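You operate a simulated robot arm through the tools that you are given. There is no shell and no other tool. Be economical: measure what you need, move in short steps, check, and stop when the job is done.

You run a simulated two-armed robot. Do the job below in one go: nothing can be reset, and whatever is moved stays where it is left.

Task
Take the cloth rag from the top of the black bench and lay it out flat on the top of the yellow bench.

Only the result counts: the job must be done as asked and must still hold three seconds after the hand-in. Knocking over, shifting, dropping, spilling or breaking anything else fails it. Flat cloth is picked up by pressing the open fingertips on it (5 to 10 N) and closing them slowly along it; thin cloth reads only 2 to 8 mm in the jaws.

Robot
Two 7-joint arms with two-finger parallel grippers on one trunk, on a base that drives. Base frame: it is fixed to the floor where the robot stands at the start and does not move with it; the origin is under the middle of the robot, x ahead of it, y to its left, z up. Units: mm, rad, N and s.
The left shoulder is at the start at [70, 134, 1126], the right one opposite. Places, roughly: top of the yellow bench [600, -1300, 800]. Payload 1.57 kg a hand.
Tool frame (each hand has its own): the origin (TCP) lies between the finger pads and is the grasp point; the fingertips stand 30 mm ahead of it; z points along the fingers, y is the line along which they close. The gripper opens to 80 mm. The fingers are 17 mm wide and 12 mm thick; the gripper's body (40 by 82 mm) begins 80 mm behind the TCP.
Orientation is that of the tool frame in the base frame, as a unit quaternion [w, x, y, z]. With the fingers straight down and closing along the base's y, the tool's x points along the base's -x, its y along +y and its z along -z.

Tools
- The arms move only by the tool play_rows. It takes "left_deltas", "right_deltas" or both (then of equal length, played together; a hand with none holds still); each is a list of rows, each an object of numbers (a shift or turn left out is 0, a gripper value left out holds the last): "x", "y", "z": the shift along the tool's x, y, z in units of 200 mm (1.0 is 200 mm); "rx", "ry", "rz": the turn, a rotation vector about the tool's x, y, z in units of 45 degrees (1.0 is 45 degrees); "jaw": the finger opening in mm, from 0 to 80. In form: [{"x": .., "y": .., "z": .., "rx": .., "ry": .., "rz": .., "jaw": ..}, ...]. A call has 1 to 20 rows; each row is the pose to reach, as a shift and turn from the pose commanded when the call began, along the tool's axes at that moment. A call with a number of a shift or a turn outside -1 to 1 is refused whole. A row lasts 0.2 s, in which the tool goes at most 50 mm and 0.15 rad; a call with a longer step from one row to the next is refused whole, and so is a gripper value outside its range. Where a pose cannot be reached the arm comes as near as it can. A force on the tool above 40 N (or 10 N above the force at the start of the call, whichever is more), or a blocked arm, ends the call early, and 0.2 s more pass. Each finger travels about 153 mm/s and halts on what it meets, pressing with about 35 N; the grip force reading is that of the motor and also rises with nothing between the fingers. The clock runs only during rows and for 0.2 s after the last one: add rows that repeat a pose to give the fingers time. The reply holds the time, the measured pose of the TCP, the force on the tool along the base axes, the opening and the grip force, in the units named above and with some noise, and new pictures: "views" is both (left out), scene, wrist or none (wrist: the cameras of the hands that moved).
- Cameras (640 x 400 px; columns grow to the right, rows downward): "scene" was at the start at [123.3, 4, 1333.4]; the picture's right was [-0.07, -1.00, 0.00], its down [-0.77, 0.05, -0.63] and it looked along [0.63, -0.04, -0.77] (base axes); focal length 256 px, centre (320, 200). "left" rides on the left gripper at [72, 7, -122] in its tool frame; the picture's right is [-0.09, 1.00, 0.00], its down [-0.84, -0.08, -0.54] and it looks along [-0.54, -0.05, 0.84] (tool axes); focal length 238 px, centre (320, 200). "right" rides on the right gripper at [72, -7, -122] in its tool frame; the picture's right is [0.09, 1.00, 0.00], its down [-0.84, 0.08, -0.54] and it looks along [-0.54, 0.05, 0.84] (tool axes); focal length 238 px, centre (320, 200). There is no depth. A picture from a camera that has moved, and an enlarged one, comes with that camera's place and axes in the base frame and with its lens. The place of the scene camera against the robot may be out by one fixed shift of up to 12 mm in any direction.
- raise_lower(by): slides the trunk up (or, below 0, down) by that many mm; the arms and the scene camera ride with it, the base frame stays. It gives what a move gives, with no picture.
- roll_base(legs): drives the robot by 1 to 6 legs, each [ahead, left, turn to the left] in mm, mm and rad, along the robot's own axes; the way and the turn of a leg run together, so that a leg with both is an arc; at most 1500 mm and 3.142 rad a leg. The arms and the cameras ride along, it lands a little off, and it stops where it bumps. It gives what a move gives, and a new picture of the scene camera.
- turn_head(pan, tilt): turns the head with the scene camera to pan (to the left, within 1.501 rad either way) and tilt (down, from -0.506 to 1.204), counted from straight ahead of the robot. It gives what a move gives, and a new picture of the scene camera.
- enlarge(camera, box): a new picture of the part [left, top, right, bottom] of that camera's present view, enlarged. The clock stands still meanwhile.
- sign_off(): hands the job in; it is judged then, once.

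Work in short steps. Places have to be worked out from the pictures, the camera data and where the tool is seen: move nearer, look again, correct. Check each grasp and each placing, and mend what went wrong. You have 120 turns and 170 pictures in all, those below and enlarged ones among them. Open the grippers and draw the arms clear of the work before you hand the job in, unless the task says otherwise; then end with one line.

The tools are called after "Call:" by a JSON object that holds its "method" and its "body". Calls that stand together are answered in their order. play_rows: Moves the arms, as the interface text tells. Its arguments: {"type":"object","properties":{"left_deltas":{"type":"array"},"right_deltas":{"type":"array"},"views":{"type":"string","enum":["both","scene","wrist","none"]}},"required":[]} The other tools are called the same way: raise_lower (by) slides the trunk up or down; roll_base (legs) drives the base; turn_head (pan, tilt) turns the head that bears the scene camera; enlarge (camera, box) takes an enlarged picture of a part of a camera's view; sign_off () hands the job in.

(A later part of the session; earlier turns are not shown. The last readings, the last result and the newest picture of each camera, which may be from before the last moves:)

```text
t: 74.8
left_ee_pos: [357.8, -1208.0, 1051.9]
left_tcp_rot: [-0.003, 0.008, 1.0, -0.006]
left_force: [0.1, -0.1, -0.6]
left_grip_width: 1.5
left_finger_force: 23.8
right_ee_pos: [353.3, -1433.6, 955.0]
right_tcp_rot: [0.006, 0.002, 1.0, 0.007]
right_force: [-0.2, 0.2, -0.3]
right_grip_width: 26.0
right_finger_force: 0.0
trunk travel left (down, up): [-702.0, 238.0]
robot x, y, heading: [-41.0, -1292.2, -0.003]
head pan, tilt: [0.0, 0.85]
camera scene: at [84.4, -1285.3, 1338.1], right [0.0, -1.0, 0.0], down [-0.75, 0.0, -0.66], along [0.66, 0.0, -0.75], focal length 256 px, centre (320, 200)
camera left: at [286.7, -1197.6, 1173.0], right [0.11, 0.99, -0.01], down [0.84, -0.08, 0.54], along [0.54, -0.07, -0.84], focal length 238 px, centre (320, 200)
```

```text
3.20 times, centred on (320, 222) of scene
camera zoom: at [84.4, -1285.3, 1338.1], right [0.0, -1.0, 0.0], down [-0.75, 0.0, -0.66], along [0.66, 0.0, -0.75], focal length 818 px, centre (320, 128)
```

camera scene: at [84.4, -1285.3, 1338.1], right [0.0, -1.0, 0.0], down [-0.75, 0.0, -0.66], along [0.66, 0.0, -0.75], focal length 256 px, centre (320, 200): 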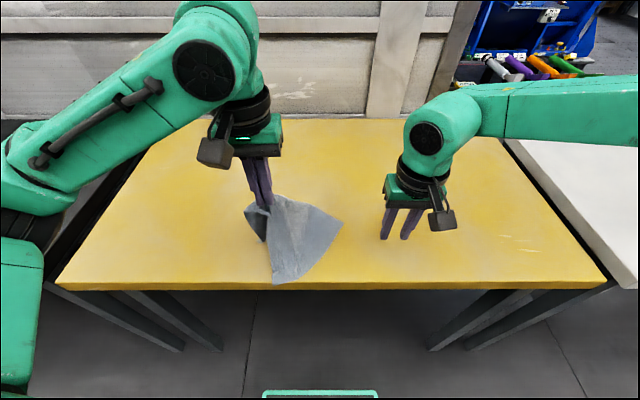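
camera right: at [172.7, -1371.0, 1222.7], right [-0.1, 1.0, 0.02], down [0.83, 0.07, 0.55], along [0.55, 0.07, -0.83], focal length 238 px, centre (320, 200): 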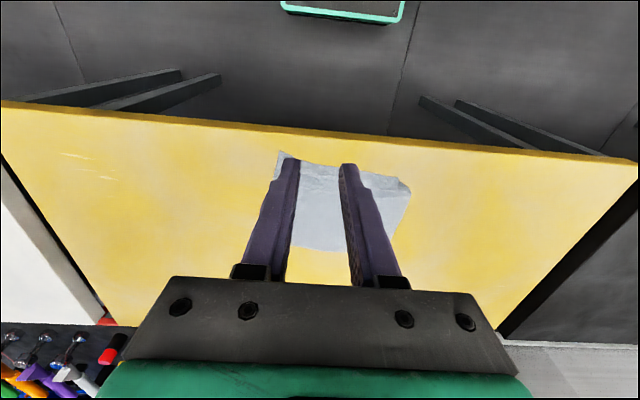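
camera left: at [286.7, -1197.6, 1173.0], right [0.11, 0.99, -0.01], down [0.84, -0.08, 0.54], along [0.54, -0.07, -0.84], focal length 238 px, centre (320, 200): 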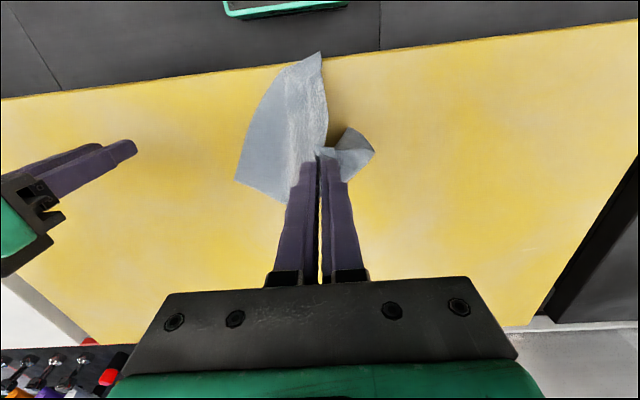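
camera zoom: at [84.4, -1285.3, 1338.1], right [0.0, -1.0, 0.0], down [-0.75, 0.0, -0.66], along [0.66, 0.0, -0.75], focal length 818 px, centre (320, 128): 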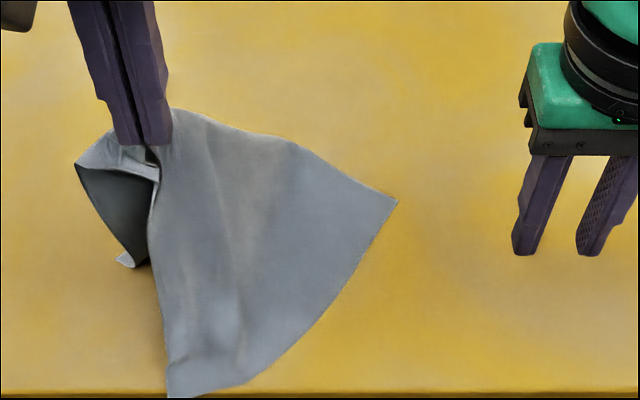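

The corner is free now, but the light cloth slid. Its near-right corner lies at about (291,−1204) and far-right at (438,−1352). I'll move the left hand left, ahead and down so the near edge stretches out, then take the near-right corner with the right hand and re-lay it.

Call:
{"method": "play_rows", "body": {"left_deltas": [{"x": -0.04, "y": 0.07, "z": 0.06}, {"x": -0.08, "y": 0.14, "z": 0.12}, {"x": -0.12, "y": 0.21, "z": 0.18}, {"x": -0.16, "y": 0.28, "z": 0.24}, {"x": -0.2, "y": 0.35, "z": 0.3}, {"x": -0.24, "y": 0.42, "z": 0.36}, {"x": -0.28, "y": 0.49, "z": 0.42}, {"x": -0.32, "y": 0.56, "z": 0.46}, {"x": -0.32, "y": 0.56, "z": 0.46}], "views": "wrist"}}

Call:
{"method": "enlarge", "body": {"camera": "scene", "box": [140, 140, 396, 300]}}

```text
t: 76.8
left_ee_pos: [424.9, -1097.8, 958.1]
left_tcp_rot: [-0.002, 0.008, 1.0, -0.006]
left_force: [-0.6, -0.8, -0.2]
left_grip_width: 1.8
left_finger_force: 23.4
right_ee_pos: [353.4, -1434.1, 955.7]
right_tcp_rot: [0.006, 0.002, 1.0, 0.008]
right_force: [0.5, -0.3, -0.1]
right_grip_width: 26.1
right_finger_force: 0.0
trunk travel left (down, up): [-702.0, 238.0]
robot x, y, heading: [-39.9, -1294.6, 0.0]
head pan, tilt: [0.0, 0.85]
camera left: at [353.5, -1087.6, 1079.9], right [0.11, 0.99, -0.01], down [0.84, -0.08, 0.54], along [0.54, -0.07, -0.84], focal length 238 px, centre (320, 200)
```

left: 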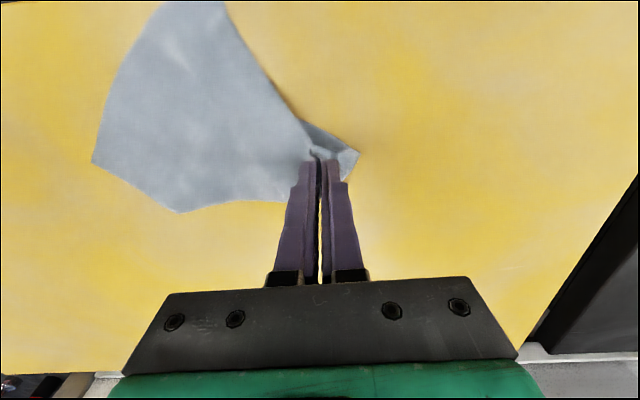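

```text
2.50 times, centred on (268, 220) of scene
camera zoom: at [84.3, -1285.4, 1338.1], right [0.0, -1.0, 0.0], down [-0.75, 0.0, -0.66], along [0.66, 0.0, -0.75], focal length 639 px, centre (450, 150)
```

zoom: 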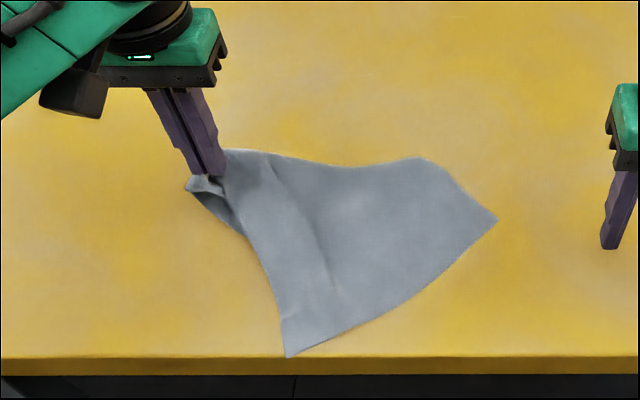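

The near-right corner is right at the bench front, and part of the far side is folded under, which will undo itself once the near edge hangs from both hands. I lower the left hand a bit and drive left 180 mm to trail the near edge along −y, toward the right hand.

Call:
{"method": "play_rows", "body": {"left_deltas": [{"z": 0.07}, {"z": 0.14}, {"z": 0.2}, {"z": 0.2}], "views": "none"}}

Call:
{"method": "roll_base", "body": {"legs": [[30, 180, 0]]}}

Call:
{"method": "enlarge", "body": {"camera": "scene", "box": [140, 140, 396, 300]}}

```text
t: 77.8
left_ee_pos: [424.8, -1097.5, 917.3]
left_tcp_rot: [-0.002, 0.009, 1.0, -0.007]
left_force: [0.3, -0.1, 0.1]
left_grip_width: 2.0
left_finger_force: 23.7
right_ee_pos: [353.8, -1434.5, 955.4]
right_tcp_rot: [0.006, 0.001, 1.0, 0.008]
right_force: [-0.4, -0.3, 0.3]
right_grip_width: 25.8
right_finger_force: 0.1
trunk travel left (down, up): [-702.0, 238.0]
robot x, y, heading: [-40.7, -1292.6, -0.005]
head pan, tilt: [0.0, 0.85]
```

```text
t: 79.3
left_ee_pos: [454.2, -918.9, 918.0]
left_tcp_rot: [-0.001, 0.009, 1.0, -0.005]
left_force: [-0.7, 0.8, -0.4]
left_grip_width: 2.0
left_finger_force: 23.7
right_ee_pos: [382.4, -1255.4, 955.0]
right_tcp_rot: [0.006, 0.002, 1.0, 0.008]
right_force: [0.1, 0.0, -0.5]
right_grip_width: 25.6
right_finger_force: 0.0
trunk travel left (down, up): [-702.0, 238.0]
robot x, y, heading: [-12.0, -1110.9, -0.001]
head pan, tilt: [0.0, 0.85]
camera scene: at [114.4, -1106.3, 1338.1], right [0.0, -1.0, 0.0], down [-0.75, 0.0, -0.66], along [0.66, 0.0, -0.75], focal length 256 px, centre (320, 200)
```

scene: 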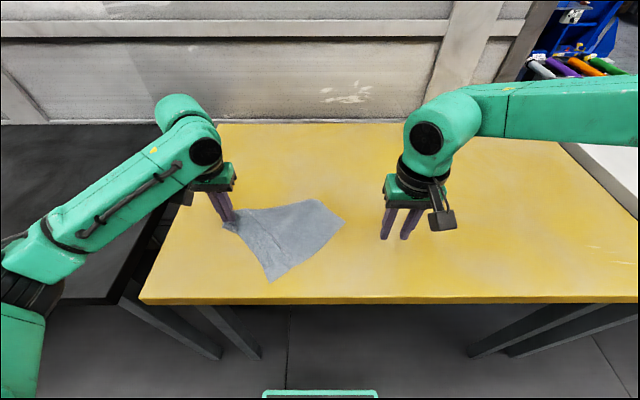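

```text
2.50 times, centred on (268, 220) of scene
camera zoom: at [114.4, -1106.3, 1338.1], right [0.0, -1.0, 0.0], down [-0.75, 0.0, -0.66], along [0.66, 0.0, -0.75], focal length 639 px, centre (450, 150)
```

zoom: 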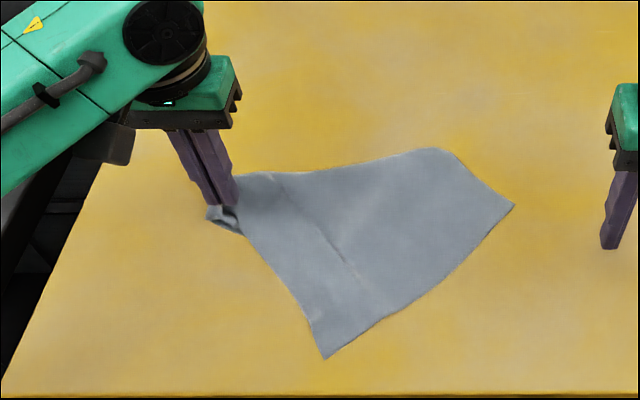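

Near-right corner is now at about (325,−1019), clear of the front. I bring the right hand toward a grip point near (356,−1023).

Call:
{"method": "play_rows", "body": {"right_deltas": [{"y": 0.2}, {"y": 0.4, "x": 0.03}, {"y": 0.6, "x": 0.06}, {"y": 0.8, "x": 0.1}, {"y": 1.0, "x": 0.13}, {"y": 1.0, "x": 0.13}], "views": "wrist"}}

```text
t: 80.7
left_ee_pos: [453.8, -918.0, 918.0]
left_tcp_rot: [-0.002, 0.009, 1.0, -0.007]
left_force: [0.8, 0.1, 0.1]
left_grip_width: 1.8
left_finger_force: 24.0
right_ee_pos: [337.2, -1149.2, 967.9]
right_tcp_rot: [0.008, 0.002, 1.0, 0.009]
right_force: [-1.1, -0.1, 0.6]
right_grip_width: 26.0
right_finger_force: 0.0
right hand out of reach, approached as far as the arm can: row 3, 4, 5, 6
trunk travel left (down, up): [-702.0, 238.0]
robot x, y, heading: [-10.7, -1115.8, -0.006]
head pan, tilt: [0.0, 0.85]
camera right: at [264.8, -1157.5, 1088.5], right [-0.09, 1.0, 0.02], down [0.83, 0.06, 0.55], along [0.55, 0.06, -0.83], focal length 238 px, centre (320, 200)
```

right: 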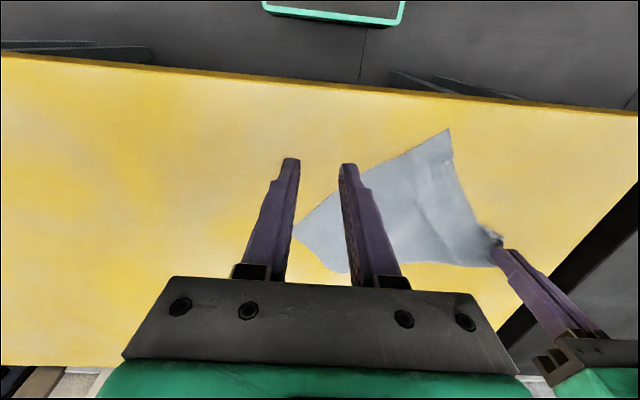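

The right hand can't cross past the robot's midline. I shift the left hand rightward in the robot frame (raised a little), then drive left again so the corner ends up on the right hand's side.

Call:
{"method": "play_rows", "body": {"left_deltas": [{"z": -0.2}, {"y": -0.1, "z": -0.3}, {"y": -0.25, "z": -0.3}, {"y": -0.4, "z": -0.3}, {"y": -0.55, "z": -0.3}, {"y": -0.65, "z": -0.2}, {"y": -0.65, "z": -0.1}, {"y": -0.65, "z": -0.1}], "right_deltas": [{"y": -0.15, "z": -0.1}, {"y": -0.3, "z": -0.1}, {"y": -0.45, "z": -0.1}, {"y": -0.6, "z": -0.1}, {"y": -0.6, "z": -0.1}, {"y": -0.6, "z": -0.1}, {"y": -0.6, "z": -0.1}, {"y": -0.6, "z": -0.1}], "views": "none"}}

Call:
{"method": "roll_base", "body": {"legs": [[30, 190, 0]]}}

Call:
{"method": "enlarge", "body": {"camera": "scene", "box": [172, 140, 428, 300]}}

```text
t: 82.5
left_ee_pos: [450.0, -1049.9, 940.2]
left_tcp_rot: [-0.002, 0.009, 1.0, -0.007]
left_force: [0.1, 0.4, -0.9]
left_grip_width: 2.0
left_finger_force: 23.7
right_ee_pos: [334.5, -1262.9, 986.6]
right_tcp_rot: [0.006, 0.002, 1.0, 0.007]
right_force: [0.2, -1.0, -0.3]
right_grip_width: 25.8
right_finger_force: 0.1
trunk travel left (down, up): [-702.0, 238.0]
robot x, y, heading: [-13.2, -1113.5, -0.004]
head pan, tilt: [0.0, 0.85]
```

```text
t: 84.1
left_ee_pos: [482.4, -856.8, 941.6]
left_tcp_rot: [-0.001, 0.012, 1.0, -0.006]
left_force: [0.0, 0.7, -0.4]
left_grip_width: 1.9
left_finger_force: 23.0
right_ee_pos: [366.6, -1070.3, 986.5]
right_tcp_rot: [0.005, 0.006, 1.0, 0.008]
right_force: [-0.4, 0.1, -0.1]
right_grip_width: 26.0
right_finger_force: 0.0
trunk travel left (down, up): [-702.0, 238.0]
robot x, y, heading: [23.5, -922.5, -0.014]
head pan, tilt: [0.0, 0.85]
camera scene: at [146.1, -911.5, 1338.1], right [-0.01, -1.0, 0.0], down [-0.75, 0.01, -0.66], along [0.66, -0.01, -0.75], focal length 256 px, centre (320, 200)
```

scene: 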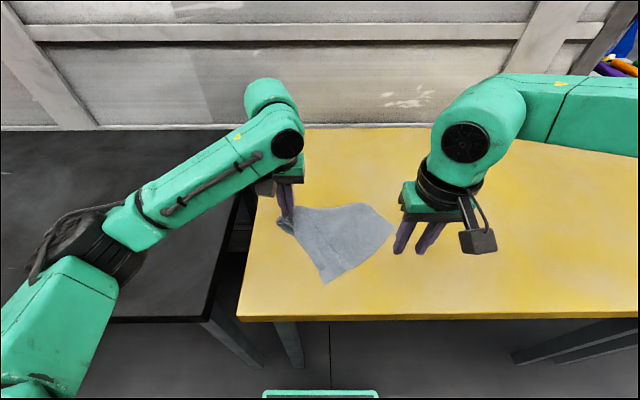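

```text
2.50 times, centred on (300, 220) of scene
camera zoom: at [146.1, -911.5, 1338.1], right [-0.01, -1.0, 0.0], down [-0.75, 0.01, -0.66], along [0.66, -0.01, -0.75], focal length 639 px, centre (370, 150)
```

zoom: 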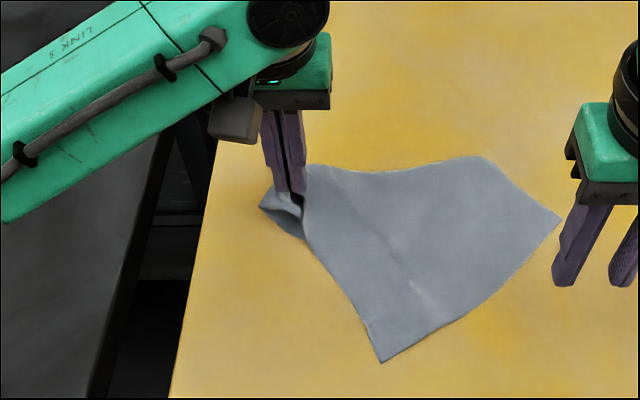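

Near-right corner is at about (352,−934), nearly on the midline. I try bringing the right hand to (388,−952).

Call:
{"method": "play_rows", "body": {"right_deltas": [{"y": 0.15, "x": -0.05}, {"y": 0.3, "x": -0.1}, {"y": 0.45, "x": -0.1, "z": 0.1}, {"y": 0.59, "x": -0.1, "z": 0.2}, {"y": 0.59, "x": -0.1, "z": 0.35}, {"y": 0.59, "x": -0.1, "z": 0.35}], "views": "wrist"}}

```text
t: 85.5
left_ee_pos: [481.9, -857.4, 941.4]
left_tcp_rot: [-0.002, 0.012, 1.0, -0.008]
left_force: [-0.7, -0.2, -0.3]
left_grip_width: 1.8
left_finger_force: 23.8
right_ee_pos: [382.0, -967.5, 924.2]
right_tcp_rot: [0.006, 0.006, 1.0, 0.009]
right_force: [-0.7, -0.2, 0.5]
right_grip_width: 26.0
right_finger_force: 0.1
right hand out of reach, approached as far as the arm can: row 4, 5, 6
trunk travel left (down, up): [-702.0, 238.0]
robot x, y, heading: [22.4, -917.9, -0.009]
head pan, tilt: [0.0, 0.85]
camera right: at [308.1, -975.4, 1045.4], right [-0.08, 1.0, 0.02], down [0.83, 0.06, 0.55], along [0.55, 0.06, -0.83], focal length 238 px, centre (320, 200)
```

right: 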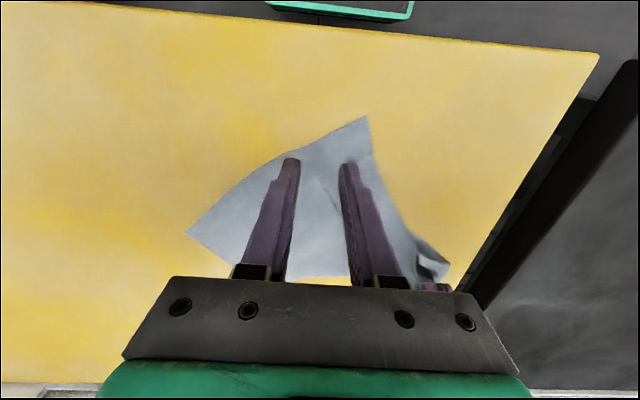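

The right hand is 15–20 mm short of the good spot. I slip the left hand 40 mm rightward and drive left 40 mm to gain reach.

Call:
{"method": "play_rows", "body": {"left_deltas": [{"y": -0.1, "z": -0.02}, {"y": -0.2, "z": -0.02}, {"y": -0.2, "z": 0}], "views": "none"}}

Call:
{"method": "roll_base", "body": {"legs": [[0, 42, 0.01]]}}

Call:
{"method": "enlarge", "body": {"camera": "right", "box": [0, 0, 640, 400]}}

```text
t: 86.3
left_ee_pos: [481.7, -896.1, 941.2]
left_tcp_rot: [-0.002, 0.012, 1.0, -0.007]
left_force: [-0.4, 1.1, -0.2]
left_grip_width: 1.8
left_finger_force: 23.5
right_ee_pos: [380.7, -966.3, 924.5]
right_tcp_rot: [0.007, 0.007, 1.0, 0.009]
right_force: [-0.1, 0.0, 0.7]
right_grip_width: 25.9
right_finger_force: 0.1
trunk travel left (down, up): [-702.0, 238.0]
robot x, y, heading: [22.5, -917.5, -0.011]
head pan, tilt: [0.0, 0.85]
```

```text
t: 87.1
left_ee_pos: [481.1, -855.1, 939.8]
left_tcp_rot: [-0.002, 0.008, 1.0, -0.006]
left_force: [-0.3, -0.6, -0.2]
left_grip_width: 1.9
left_finger_force: 23.7
right_ee_pos: [382.0, -925.8, 925.8]
right_tcp_rot: [0.006, 0.001, 1.0, 0.011]
right_force: [0.4, -1.0, 0.0]
right_grip_width: 25.8
right_finger_force: 0.0
trunk travel left (down, up): [-702.0, 238.0]
robot x, y, heading: [23.4, -879.0, -0.004]
head pan, tilt: [0.0, 0.85]
camera scene: at [146.7, -872.7, 1338.1], right [0.0, -1.0, 0.0], down [-0.75, 0.0, -0.66], along [0.66, 0.0, -0.75], focal length 256 px, centre (320, 200)
```

scene: 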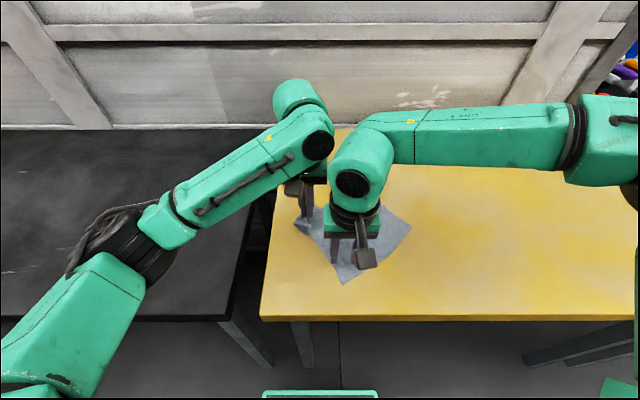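

```text
1.00 times, centred on (320, 200) of right
camera zoom: at [308.7, -935.2, 1045.5], right [-0.09, 1.0, 0.02], down [0.83, 0.06, 0.55], along [0.55, 0.07, -0.83], focal length 238 px, centre (320, 200)
```

zoom: 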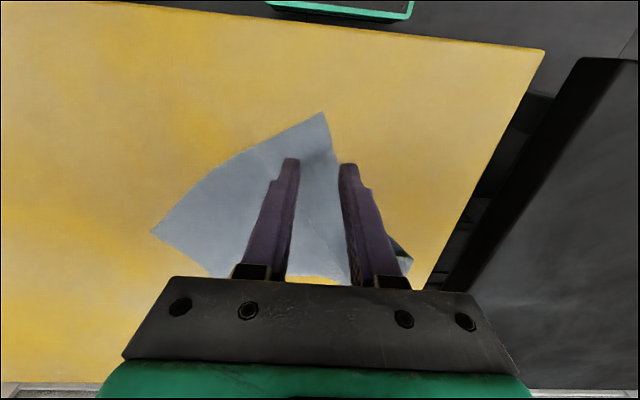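

The corner is at (354,−924) and the hand at (382,−926), nearly right. I shift 12 mm inward and 6 mm right, and descend to contact with 28 mm opening.

Call:
{"method": "play_rows", "body": {"right_deltas": [{"x": -0.06, "y": -0.03, "z": 0.08, "jaw": 28}, {"x": -0.06, "y": -0.03, "z": 0.16}, {"x": -0.06, "y": -0.03, "z": 0.2}, {"x": -0.06, "y": -0.03, "z": 0.215}, {"x": -0.06, "y": -0.03, "z": 0.215}], "views": "wrist"}}

```text
t: 88.3
left_ee_pos: [480.4, -852.3, 940.8]
left_tcp_rot: [-0.002, 0.008, 1.0, -0.007]
left_force: [-0.2, 0.5, -0.1]
left_grip_width: 1.9
left_finger_force: 24.0
right_ee_pos: [390.4, -939.2, 886.1]
right_tcp_rot: [0.006, 0.003, 1.0, 0.009]
right_force: [0.0, -0.2, 0.0]
right_grip_width: 28.0
right_finger_force: 0.1
right hand out of reach, approached as far as the arm can: row 2, 3, 4, 5
trunk travel left (down, up): [-702.0, 238.0]
robot x, y, heading: [21.7, -879.0, -0.001]
head pan, tilt: [0.0, 0.85]
camera right: at [316.7, -948.1, 1006.6], right [-0.09, 1.0, 0.02], down [0.83, 0.07, 0.55], along [0.55, 0.06, -0.83], focal length 238 px, centre (320, 200)
```

right: 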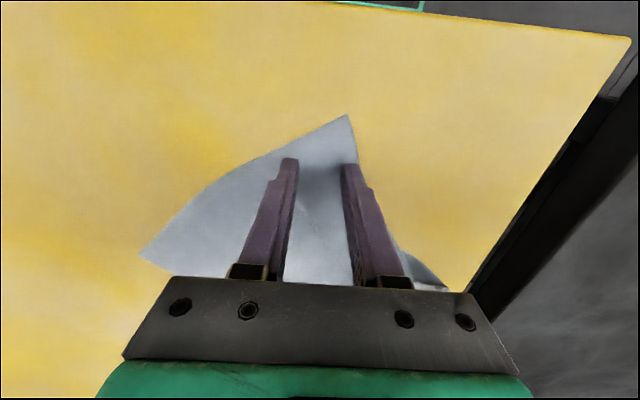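

The arm is at its reach limit at 886, so I lower the trunk to make contact.

Call:
{"method": "play_rows", "body": {"right_deltas": [{"jaw": 25}, {"jaw": 25}], "views": "none"}}

Call:
{"method": "raise_lower", "body": {"by": -4.5}}

```text
t: 88.9
left_ee_pos: [480.8, -852.8, 941.1]
left_tcp_rot: [-0.002, 0.008, 1.0, -0.007]
left_force: [-0.3, -1.3, -0.6]
left_grip_width: 1.7
left_finger_force: 24.2
right_ee_pos: [390.3, -938.9, 885.3]
right_tcp_rot: [0.006, 0.001, 1.0, 0.01]
right_force: [0.9, 0.1, 0.2]
right_grip_width: 25.1
right_finger_force: 0.1
trunk travel left (down, up): [-702.0, 238.0]
robot x, y, heading: [20.7, -878.4, 0.002]
head pan, tilt: [0.0, 0.85]
```

```text
t: 89.5
left_ee_pos: [479.5, -852.5, 935.6]
left_tcp_rot: [-0.002, 0.008, 1.0, -0.007]
left_force: [0.0, 0.6, -0.1]
left_grip_width: 1.6
left_finger_force: 23.4
right_ee_pos: [389.8, -938.4, 880.9]
right_tcp_rot: [0.008, 0.001, 1.0, 0.009]
right_force: [-0.3, -0.8, 2.8]
right_grip_width: 25.3
right_finger_force: 0.2
trunk travel left (down, up): [-698.0, 242.0]
robot x, y, heading: [22.8, -874.9, -0.004]
head pan, tilt: [0.0, 0.85]
```

Contact reads 2.8 N. I lower 0.6 mm more, then close slowly.

Call:
{"method": "raise_lower", "body": {"by": -0.7}}

Call:
{"method": "play_rows", "body": {"right_deltas": [{"jaw": 24}, {"jaw": 22}, {"jaw": 20}, {"jaw": 18}, {"jaw": 16}, {"jaw": 14}, {"jaw": 12}, {"jaw": 10}, {"jaw": 8}, {"jaw": 6}, {"jaw": 5}, {"jaw": 4}, {"jaw": 3}, {"jaw": 2}, {"jaw": 1}, {"jaw": 0}, {"jaw": 0}, {"jaw": 0}], "views": "wrist"}}

```text
t: 90.0
left_ee_pos: [480.1, -851.8, 935.0]
left_tcp_rot: [0.0, 0.008, 1.0, -0.007]
left_force: [-1.2, 0.5, 0.3]
left_grip_width: 1.8
left_finger_force: 23.3
right_ee_pos: [390.0, -938.2, 881.0]
right_tcp_rot: [0.006, 0.001, 1.0, 0.008]
right_force: [0.3, -0.6, 10.0]
right_grip_width: 25.2
right_finger_force: 0.0
trunk travel left (down, up): [-697.0, 243.0]
robot x, y, heading: [22.5, -878.9, -0.001]
head pan, tilt: [0.0, 0.85]
```

```text
t: 93.8
left_ee_pos: [479.0, -852.6, 936.3]
left_tcp_rot: [0.0, 0.008, 1.0, -0.007]
left_force: [-0.1, 0.7, -0.9]
left_grip_width: 2.0
left_finger_force: 23.6
right_ee_pos: [390.3, -939.4, 881.6]
right_tcp_rot: [0.007, 0.002, 1.0, 0.009]
right_force: [0.3, -0.1, 12.1]
right_grip_width: 0.2
right_finger_force: 21.9
trunk travel left (down, up): [-697.0, 243.0]
robot x, y, heading: [20.0, -882.4, -0.002]
head pan, tilt: [0.0, 0.85]
camera right: at [315.6, -948.3, 1001.9], right [-0.09, 1.0, 0.02], down [0.83, 0.07, 0.56], along [0.55, 0.06, -0.83], focal length 238 px, centre (320, 200)
```

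right: 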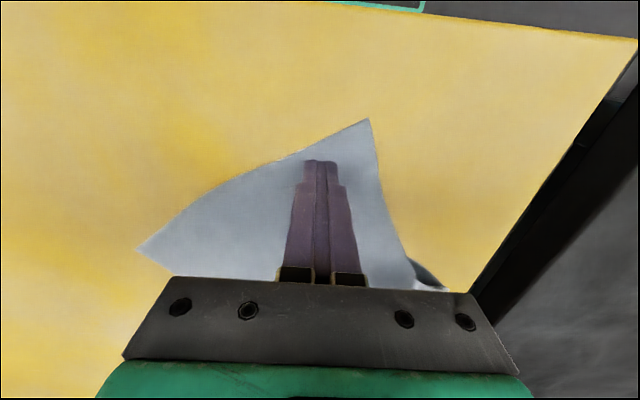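

It slipped because one finger was almost at the cloth's edge. I re-open, move 16 mm further onto the cloth and press again.

Call:
{"method": "play_rows", "body": {"right_deltas": [{"z": -0.08, "jaw": 10}, {"x": -0.08, "z": -0.08, "jaw": 30}, {"x": -0.08, "z": -0.08, "jaw": 30}, {"x": -0.08, "z": -0.02, "jaw": 30}, {"x": -0.08, "z": 0, "jaw": 30}, {"x": -0.08, "z": 0, "jaw": 30}], "views": "wrist"}}

```text
t: 95.2
left_ee_pos: [480.4, -852.0, 935.8]
left_tcp_rot: [-0.002, 0.008, 1.0, -0.007]
left_force: [-0.7, 0.6, -0.6]
left_grip_width: 1.9
left_finger_force: 23.5
right_ee_pos: [403.9, -943.4, 882.4]
right_tcp_rot: [0.008, 0.0, 1.0, 0.01]
right_force: [0.4, -0.2, 0.2]
right_grip_width: 29.9
right_finger_force: 0.0
right hand out of reach, approached as far as the arm can: row 4, 5, 6
trunk travel left (down, up): [-697.0, 243.0]
robot x, y, heading: [19.8, -875.3, 0.001]
head pan, tilt: [0.0, 0.85]
camera right: at [330.5, -952.6, 1003.0], right [-0.09, 1.0, 0.02], down [0.83, 0.06, 0.55], along [0.55, 0.07, -0.83], focal length 238 px, centre (320, 200)
```

right: 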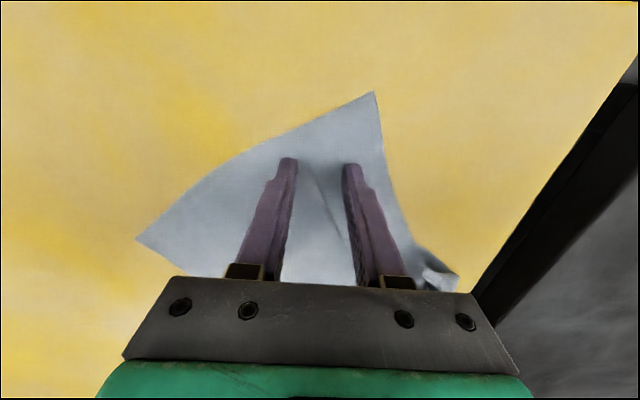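

Both fingers are now clearly on the cloth. I lower the trunk about 1.8 mm to press.

Call:
{"method": "raise_lower", "body": {"by": -1.8}}

```text
t: 95.7
left_ee_pos: [480.1, -851.6, 934.4]
left_tcp_rot: [-0.001, 0.009, 1.0, -0.007]
left_force: [0.3, -0.7, 0.1]
left_grip_width: 1.9
left_finger_force: 23.8
right_ee_pos: [404.1, -942.2, 881.3]
right_tcp_rot: [0.008, 0.002, 1.0, 0.01]
right_force: [0.5, -0.8, 9.5]
right_grip_width: 30.6
right_finger_force: 0.2
trunk travel left (down, up): [-695.0, 245.0]
robot x, y, heading: [18.8, -876.8, -0.002]
head pan, tilt: [0.0, 0.85]
```

9.5 N is good. I close slowly.

Call:
{"method": "play_rows", "body": {"right_deltas": [{"jaw": 28}, {"jaw": 26}, {"jaw": 24}, {"jaw": 22}, {"jaw": 20}, {"jaw": 18}, {"jaw": 16}, {"jaw": 14}, {"jaw": 12}, {"jaw": 10}, {"jaw": 8}, {"jaw": 6}, {"jaw": 5}, {"jaw": 4}, {"jaw": 3}, {"jaw": 2}, {"jaw": 1}, {"jaw": 0}, {"jaw": 0}, {"jaw": 0}], "views": "wrist"}}

```text
t: 99.9
left_ee_pos: [478.6, -852.6, 933.8]
left_tcp_rot: [-0.001, 0.008, 1.0, -0.007]
left_force: [-0.1, -0.4, -0.2]
left_grip_width: 1.9
left_finger_force: 23.5
right_ee_pos: [403.2, -943.8, 880.9]
right_tcp_rot: [0.008, 0.001, 1.0, 0.011]
right_force: [-0.6, -1.2, 12.8]
right_grip_width: 1.4
right_finger_force: 23.2
trunk travel left (down, up): [-695.0, 245.0]
robot x, y, heading: [19.6, -875.7, -0.003]
head pan, tilt: [0.0, 0.85]
camera right: at [329.4, -952.6, 1001.8], right [-0.09, 1.0, 0.02], down [0.83, 0.06, 0.56], along [0.55, 0.07, -0.83], focal length 238 px, centre (320, 200)
```

right: 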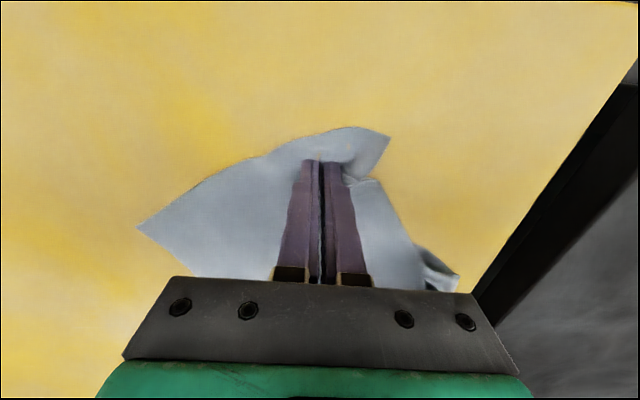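

Held (1.4 mm with cloth). I lift both hands with the trunk and look.

Call:
{"method": "raise_lower", "body": {"by": 242}}

Call:
{"method": "turn_head", "body": {"pan": 0.0, "tilt": 0.8}}

Call:
{"method": "enlarge", "body": {"camera": "scene", "box": [200, 150, 456, 310]}}

```text
t: 102.4
left_ee_pos: [480.8, -851.9, 1175.6]
left_tcp_rot: [-0.002, 0.008, 1.0, -0.007]
left_force: [-0.1, 0.4, 0.5]
left_grip_width: 1.9
left_finger_force: 23.5
right_ee_pos: [404.8, -942.0, 1122.2]
right_tcp_rot: [0.007, 0.001, 1.0, 0.011]
right_force: [-0.5, -0.7, 0.1]
right_grip_width: 1.6
right_finger_force: 23.3
trunk travel left (down, up): [-937.0, 3.0]
robot x, y, heading: [19.7, -872.2, -0.001]
head pan, tilt: [0.0, 0.85]
```

```text
t: 103.1
left_ee_pos: [481.6, -852.5, 1174.8]
left_tcp_rot: [-0.002, 0.008, 1.0, -0.007]
left_force: [0.8, 0.4, -0.3]
left_grip_width: 2.1
left_finger_force: 23.5
right_ee_pos: [403.6, -942.9, 1122.7]
right_tcp_rot: [0.006, 0.001, 1.0, 0.011]
right_force: [0.1, -0.4, -0.3]
right_grip_width: 1.7
right_finger_force: 23.7
trunk travel left (down, up): [-937.0, 3.0]
robot x, y, heading: [21.5, -874.2, -0.002]
head pan, tilt: [0.0, 0.799]
camera scene: at [149.2, -868.7, 1577.1], right [0.0, -1.0, 0.0], down [-0.72, 0.0, -0.7], along [0.7, 0.0, -0.72], focal length 256 px, centre (320, 200)
```

scene: 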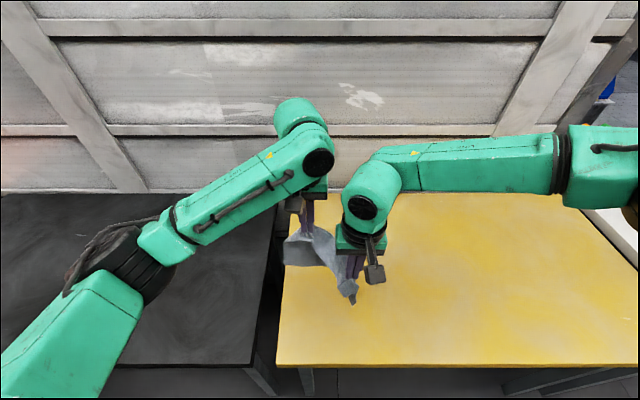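

```text
2.50 times, centred on (328, 230) of scene
camera zoom: at [149.2, -868.7, 1577.1], right [0.0, -1.0, 0.0], down [-0.72, 0.0, -0.7], along [0.7, 0.0, -0.72], focal length 639 px, centre (300, 125)
```

zoom: 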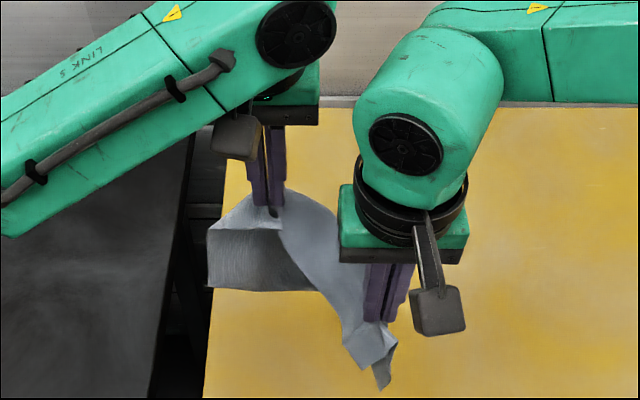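

Both hold it in the air. I align the hands level and spread them until the top edge is just taut.

Call:
{"method": "play_rows", "body": {"left_deltas": [{"x": 0.07}, {"x": 0.14}, {"x": 0.2}, {"x": 0.2}, {"x": 0.2}], "right_deltas": [{"x": -0.04, "y": -0.06, "z": -0.08}, {"x": -0.08, "y": -0.12, "z": -0.16}, {"x": -0.15, "y": -0.18, "z": -0.25}, {"x": -0.15, "y": -0.2, "z": -0.25}, {"x": -0.15, "y": -0.22, "z": -0.25}], "views": "wrist"}}

Call:
{"method": "enlarge", "body": {"camera": "scene", "box": [200, 150, 456, 310]}}

```text
t: 104.3
left_ee_pos: [441.4, -851.7, 1176.0]
left_tcp_rot: [-0.002, 0.008, 1.0, -0.007]
left_force: [0.7, -0.6, 0.4]
left_grip_width: 1.7
left_finger_force: 23.8
right_ee_pos: [434.5, -986.7, 1173.3]
right_tcp_rot: [0.006, 0.001, 1.0, 0.01]
right_force: [-0.4, -0.5, -0.2]
right_grip_width: 1.5
right_finger_force: 23.8
trunk travel left (down, up): [-937.0, 3.0]
robot x, y, heading: [21.3, -877.2, -0.004]
head pan, tilt: [0.0, 0.799]
camera right: at [360.3, -997.1, 1293.7], right [-0.09, 1.0, 0.02], down [0.83, 0.06, 0.55], along [0.55, 0.07, -0.83], focal length 238 px, centre (320, 200)
camera left: at [369.6, -842.3, 1297.5], right [0.11, 0.99, -0.01], down [0.84, -0.08, 0.54], along [0.54, -0.07, -0.84], focal length 238 px, centre (320, 200)
```

right: 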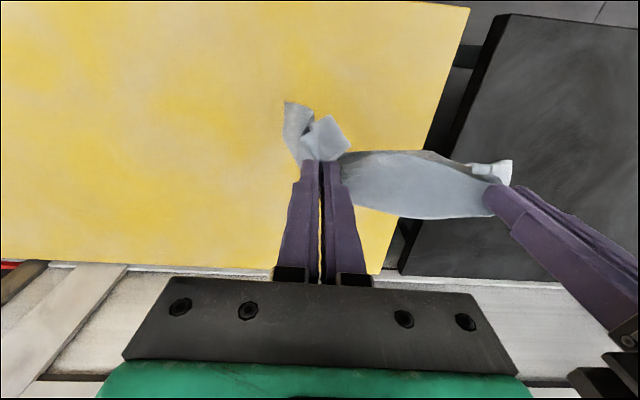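
left: 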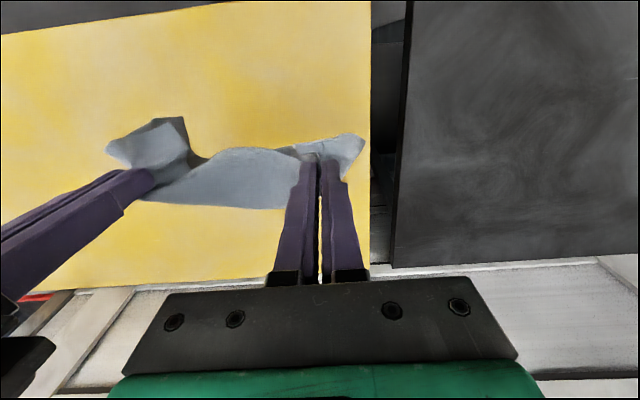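

```text
2.50 times, centred on (328, 230) of scene
camera zoom: at [148.9, -869.1, 1577.1], right [0.0, -1.0, 0.0], down [-0.72, 0.0, -0.7], along [0.7, 0.0, -0.72], focal length 639 px, centre (300, 125)
```

zoom: 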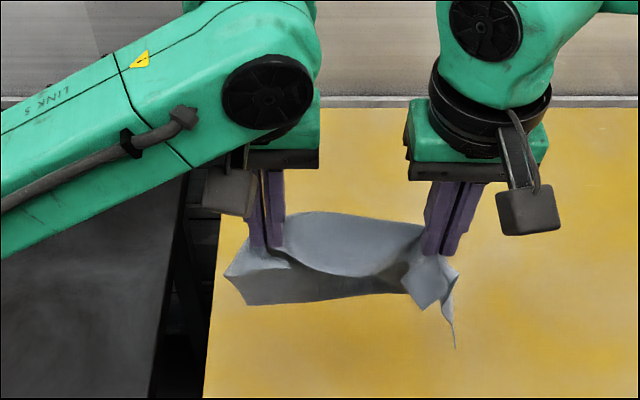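

The edge is still slack. I spread 12 mm more, then drive to the bench's centre and ahead for a fresh lay-down.

Call:
{"method": "play_rows", "body": {"right_deltas": [{"y": -0.03}, {"y": -0.06}, {"y": -0.06}], "views": "none"}}

Call:
{"method": "roll_base", "body": {"legs": [[0, -400, 0.003], [105, 0, 0]]}}

Call:
{"method": "enlarge", "body": {"camera": "scene", "box": [200, 150, 456, 310]}}

```text
t: 105.1
left_ee_pos: [442.0, -851.0, 1175.0]
left_tcp_rot: [-0.002, 0.007, 1.0, -0.007]
left_force: [-0.1, 0.3, 0.4]
left_grip_width: 1.7
left_finger_force: 22.9
right_ee_pos: [433.6, -998.9, 1171.6]
right_tcp_rot: [0.007, 0.001, 1.0, 0.011]
right_force: [-0.3, 0.0, 0.4]
right_grip_width: 1.5
right_finger_force: 23.2
trunk travel left (down, up): [-937.0, 3.0]
robot x, y, heading: [28.5, -880.1, -0.005]
head pan, tilt: [0.0, 0.799]
```

```text
t: 108.3
left_ee_pos: [542.7, -1250.2, 1178.3]
left_tcp_rot: [0.001, 0.007, 1.0, -0.007]
left_force: [-1.7, 0.8, -0.2]
left_grip_width: 1.8
left_finger_force: 23.1
right_ee_pos: [535.8, -1396.9, 1173.4]
right_tcp_rot: [0.01, -0.001, 1.0, 0.011]
right_force: [0.1, 0.6, 0.1]
right_grip_width: 1.6
right_finger_force: 23.2
trunk travel left (down, up): [-937.0, 3.0]
robot x, y, heading: [128.7, -1278.0, 0.003]
head pan, tilt: [0.0, 0.799]
camera scene: at [248.4, -1267.7, 1577.8], right [0.0, -1.0, 0.0], down [-0.71, 0.0, -0.7], along [0.7, 0.0, -0.71], focal length 256 px, centre (320, 200)
```

scene: 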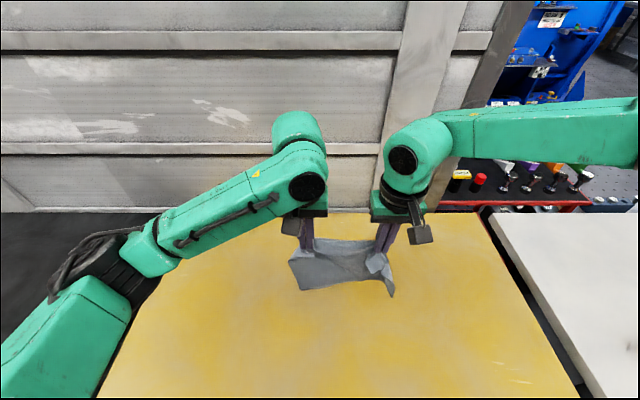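

```text
2.50 times, centred on (328, 230) of scene
camera zoom: at [248.4, -1267.7, 1577.8], right [0.0, -1.0, 0.0], down [-0.71, 0.0, -0.7], along [0.7, 0.0, -0.71], focal length 639 px, centre (300, 125)
```

zoom: 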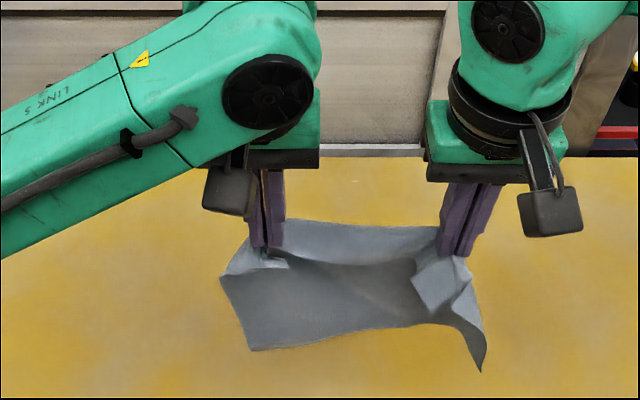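

It hangs well spread. I tighten slightly, then lay it by alternating small trunk drops with base moves backward, keeping the arm posture.

Call:
{"method": "play_rows", "body": {"left_deltas": [{"y": 0.025}, {"y": 0.025}], "right_deltas": [{"y": -0.025}, {"y": -0.025}], "views": "none"}}

Call:
{"method": "raise_lower", "body": {"by": -95}}

Call:
{"method": "roll_base", "body": {"legs": [[-25, 0, 0]]}}

Call:
{"method": "raise_lower", "body": {"by": -40}}

Call:
{"method": "roll_base", "body": {"legs": [[-40, 0, 0]]}}

```text
t: 108.9
left_ee_pos: [543.3, -1244.1, 1176.5]
left_tcp_rot: [0.001, 0.008, 1.0, -0.008]
left_force: [-0.3, -1.7, 0.1]
left_grip_width: 2.0
left_finger_force: 23.1
right_ee_pos: [537.7, -1401.4, 1172.6]
right_tcp_rot: [0.008, 0.0, 1.0, 0.011]
right_force: [-0.4, 2.4, 0.2]
right_grip_width: 1.7
right_finger_force: 23.4
trunk travel left (down, up): [-937.0, 3.0]
robot x, y, heading: [127.2, -1278.5, 0.002]
head pan, tilt: [0.0, 0.799]
```

```text
t: 110.2
left_ee_pos: [547.4, -1243.8, 1080.8]
left_tcp_rot: [-0.002, 0.007, 1.0, -0.007]
left_force: [-0.3, -1.3, -0.1]
left_grip_width: 2.0
left_finger_force: 23.8
right_ee_pos: [539.7, -1401.6, 1076.5]
right_tcp_rot: [0.007, 0.0, 1.0, 0.011]
right_force: [-0.7, 1.1, -0.6]
right_grip_width: 1.6
right_finger_force: 23.3
trunk travel left (down, up): [-842.0, 98.0]
robot x, y, heading: [129.1, -1280.0, 0.003]
head pan, tilt: [0.0, 0.799]
```

```text
t: 111.0
left_ee_pos: [527.0, -1244.4, 1078.4]
left_tcp_rot: [-0.005, 0.006, 1.0, -0.008]
left_force: [1.4, -1.3, -0.2]
left_grip_width: 1.8
left_finger_force: 23.7
right_ee_pos: [522.0, -1400.7, 1073.0]
right_tcp_rot: [0.004, -0.001, 1.0, 0.011]
right_force: [2.0, 1.4, -0.8]
right_grip_width: 1.5
right_finger_force: 23.4
trunk travel left (down, up): [-842.0, 98.0]
robot x, y, heading: [101.7, -1273.3, 0.005]
head pan, tilt: [0.0, 0.799]
camera scene: at [238.1, -1267.4, 1481.3], right [0.0, -1.0, 0.0], down [-0.72, 0.0, -0.69], along [0.69, 0.0, -0.72], focal length 256 px, centre (320, 200)
```

scene: 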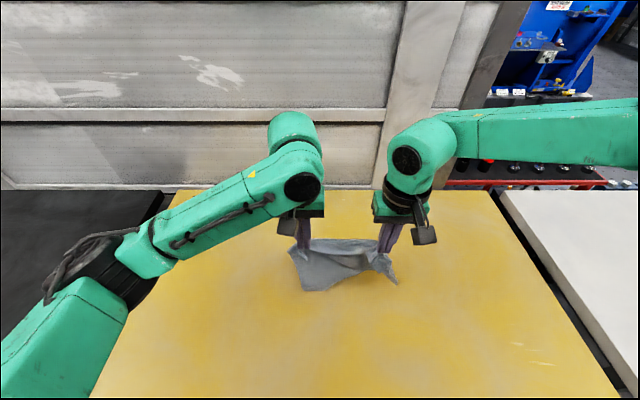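

```text
t: 111.9
left_ee_pos: [520.7, -1243.9, 1040.4]
left_tcp_rot: [-0.001, 0.007, 1.0, -0.006]
left_force: [-0.8, -1.3, 0.1]
left_grip_width: 1.9
left_finger_force: 23.5
right_ee_pos: [513.9, -1400.8, 1037.9]
right_tcp_rot: [0.007, -0.001, 1.0, 0.01]
right_force: [0.3, 1.1, 0.1]
right_grip_width: 1.4
right_finger_force: 23.4
trunk travel left (down, up): [-802.0, 138.0]
robot x, y, heading: [105.8, -1278.3, 0.001]
head pan, tilt: [0.0, 0.799]
```

```text
t: 112.7
left_ee_pos: [487.8, -1244.8, 1036.9]
left_tcp_rot: [-0.006, 0.006, 1.0, -0.007]
left_force: [0.1, -1.4, -0.5]
left_grip_width: 1.9
left_finger_force: 23.9
right_ee_pos: [481.1, -1400.4, 1032.6]
right_tcp_rot: [0.003, 0.0, 1.0, 0.01]
right_force: [1.1, 1.0, 0.7]
right_grip_width: 1.8
right_finger_force: 23.6
trunk travel left (down, up): [-802.0, 138.0]
robot x, y, heading: [61.1, -1272.2, 0.005]
head pan, tilt: [0.0, 0.799]
camera scene: at [198.8, -1267.5, 1441.2], right [0.0, -1.0, 0.0], down [-0.72, 0.0, -0.69], along [0.69, 0.0, -0.72], focal length 256 px, centre (320, 200)
```

scene: 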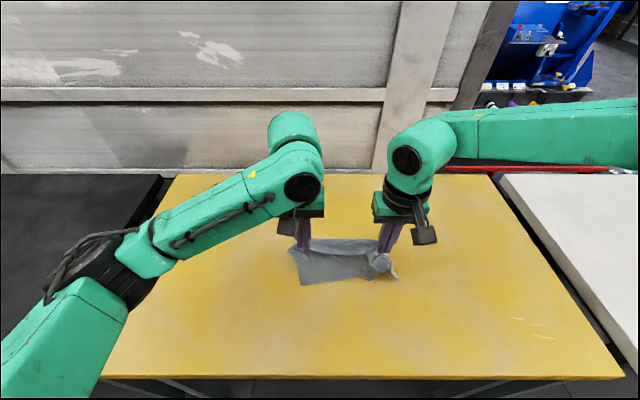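

The lay-down goes well. I continue in the same manner.

Call:
{"method": "raise_lower", "body": {"by": -40}}

Call:
{"method": "roll_base", "body": {"legs": [[-45, 0, 0]]}}

Call:
{"method": "raise_lower", "body": {"by": -40}}

Call:
{"method": "roll_base", "body": {"legs": [[-45, 0, 0]]}}

Call:
{"method": "enlarge", "body": {"camera": "left", "box": [0, 0, 640, 400]}}

Call:
{"method": "enlarge", "body": {"camera": "right", "box": [0, 0, 640, 400]}}

```text
t: 113.6
left_ee_pos: [479.7, -1244.0, 1001.6]
left_tcp_rot: [-0.001, 0.006, 1.0, -0.007]
left_force: [-0.8, -1.3, 0.5]
left_grip_width: 1.8
left_finger_force: 23.9
right_ee_pos: [474.1, -1401.2, 996.2]
right_tcp_rot: [0.008, 0.0, 1.0, 0.011]
right_force: [-0.1, 1.0, 0.2]
right_grip_width: 1.6
right_finger_force: 23.2
trunk travel left (down, up): [-762.0, 178.0]
robot x, y, heading: [63.3, -1274.7, 0.002]
head pan, tilt: [0.0, 0.799]
```

```text
t: 114.5
left_ee_pos: [443.4, -1243.7, 998.5]
left_tcp_rot: [-0.004, 0.007, 1.0, -0.008]
left_force: [0.1, -2.0, -0.4]
left_grip_width: 2.0
left_finger_force: 23.5
right_ee_pos: [436.9, -1401.8, 993.6]
right_tcp_rot: [0.005, 0.0, 1.0, 0.011]
right_force: [1.5, 2.1, 1.1]
right_grip_width: 1.6
right_finger_force: 22.9
trunk travel left (down, up): [-762.0, 178.0]
robot x, y, heading: [18.8, -1275.9, 0.002]
head pan, tilt: [0.0, 0.799]
camera scene: at [152.9, -1267.6, 1401.3], right [0.0, -1.0, 0.0], down [-0.72, 0.0, -0.69], along [0.69, 0.0, -0.72], focal length 256 px, centre (320, 200)
```

scene: 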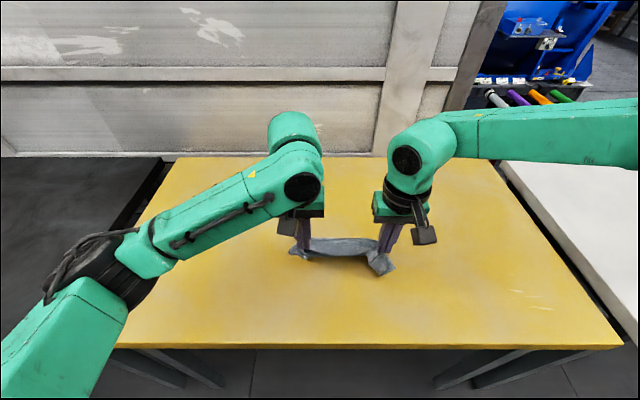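

```text
t: 115.3
left_ee_pos: [436.2, -1243.6, 960.0]
left_tcp_rot: [0.0, 0.007, 1.0, -0.007]
left_force: [-0.3, -0.6, -0.3]
left_grip_width: 1.9
left_finger_force: 23.6
right_ee_pos: [430.5, -1401.3, 956.4]
right_tcp_rot: [0.009, 0.0, 1.0, 0.01]
right_force: [-0.1, 1.5, 0.0]
right_grip_width: 1.4
right_finger_force: 23.3
trunk travel left (down, up): [-722.0, 218.0]
robot x, y, heading: [19.2, -1277.1, 0.005]
head pan, tilt: [0.0, 0.799]
```

```text
t: 116.2
left_ee_pos: [396.5, -1244.7, 958.0]
left_tcp_rot: [-0.004, 0.006, 1.0, -0.007]
left_force: [1.2, -1.3, -0.5]
left_grip_width: 2.0
left_finger_force: 23.1
right_ee_pos: [389.7, -1401.5, 955.1]
right_tcp_rot: [0.005, 0.0, 1.0, 0.011]
right_force: [0.2, 1.8, 1.1]
right_grip_width: 1.5
right_finger_force: 23.4
trunk travel left (down, up): [-722.0, 218.0]
robot x, y, heading: [-23.0, -1279.3, 0.004]
head pan, tilt: [0.0, 0.799]
camera scene: at [106.8, -1267.9, 1361.5], right [0.0, -1.0, 0.0], down [-0.72, 0.0, -0.69], along [0.69, 0.0, -0.72], focal length 256 px, centre (320, 200)
```

scene: 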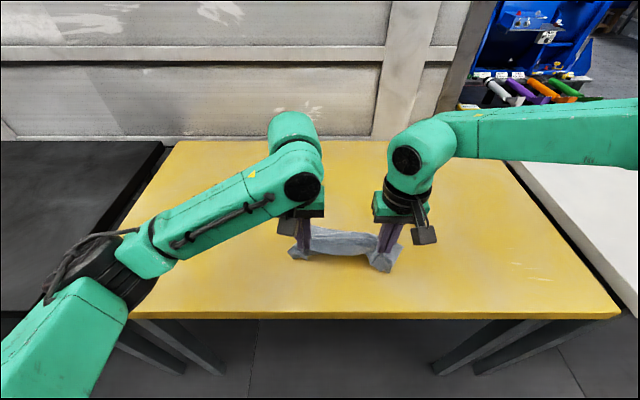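

```text
1.00 times, centred on (320, 200) of left
camera zoom: at [326.2, -1235.1, 1080.7], right [0.1, 0.99, -0.01], down [0.84, -0.08, 0.54], along [0.53, -0.07, -0.84], focal length 238 px, centre (320, 200)
```

zoom: 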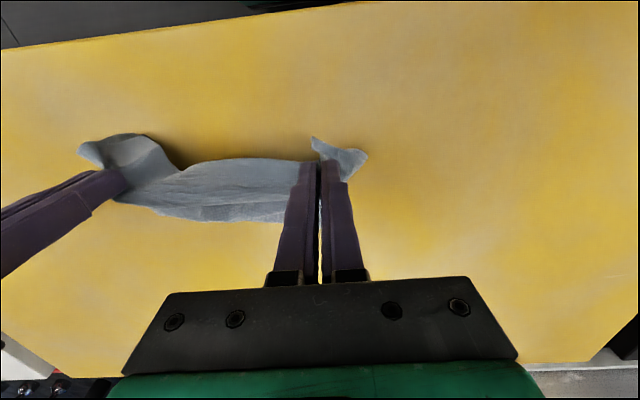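

```text
1.00 times, centred on (320, 200) of right
camera zoom: at [317.0, -1412.2, 1075.4], right [-0.09, 1.0, 0.02], down [0.83, 0.07, 0.55], along [0.55, 0.07, -0.83], focal length 238 px, centre (320, 200)
```

zoom: 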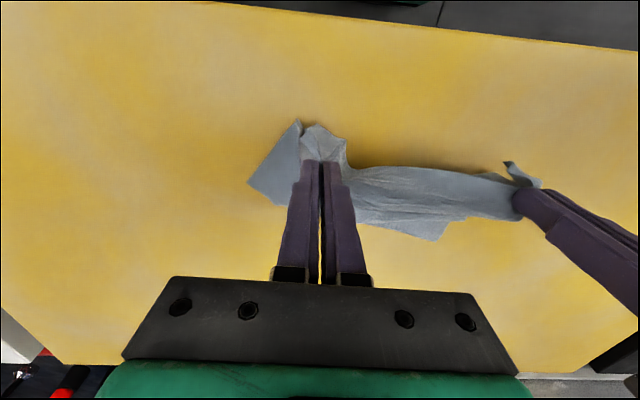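

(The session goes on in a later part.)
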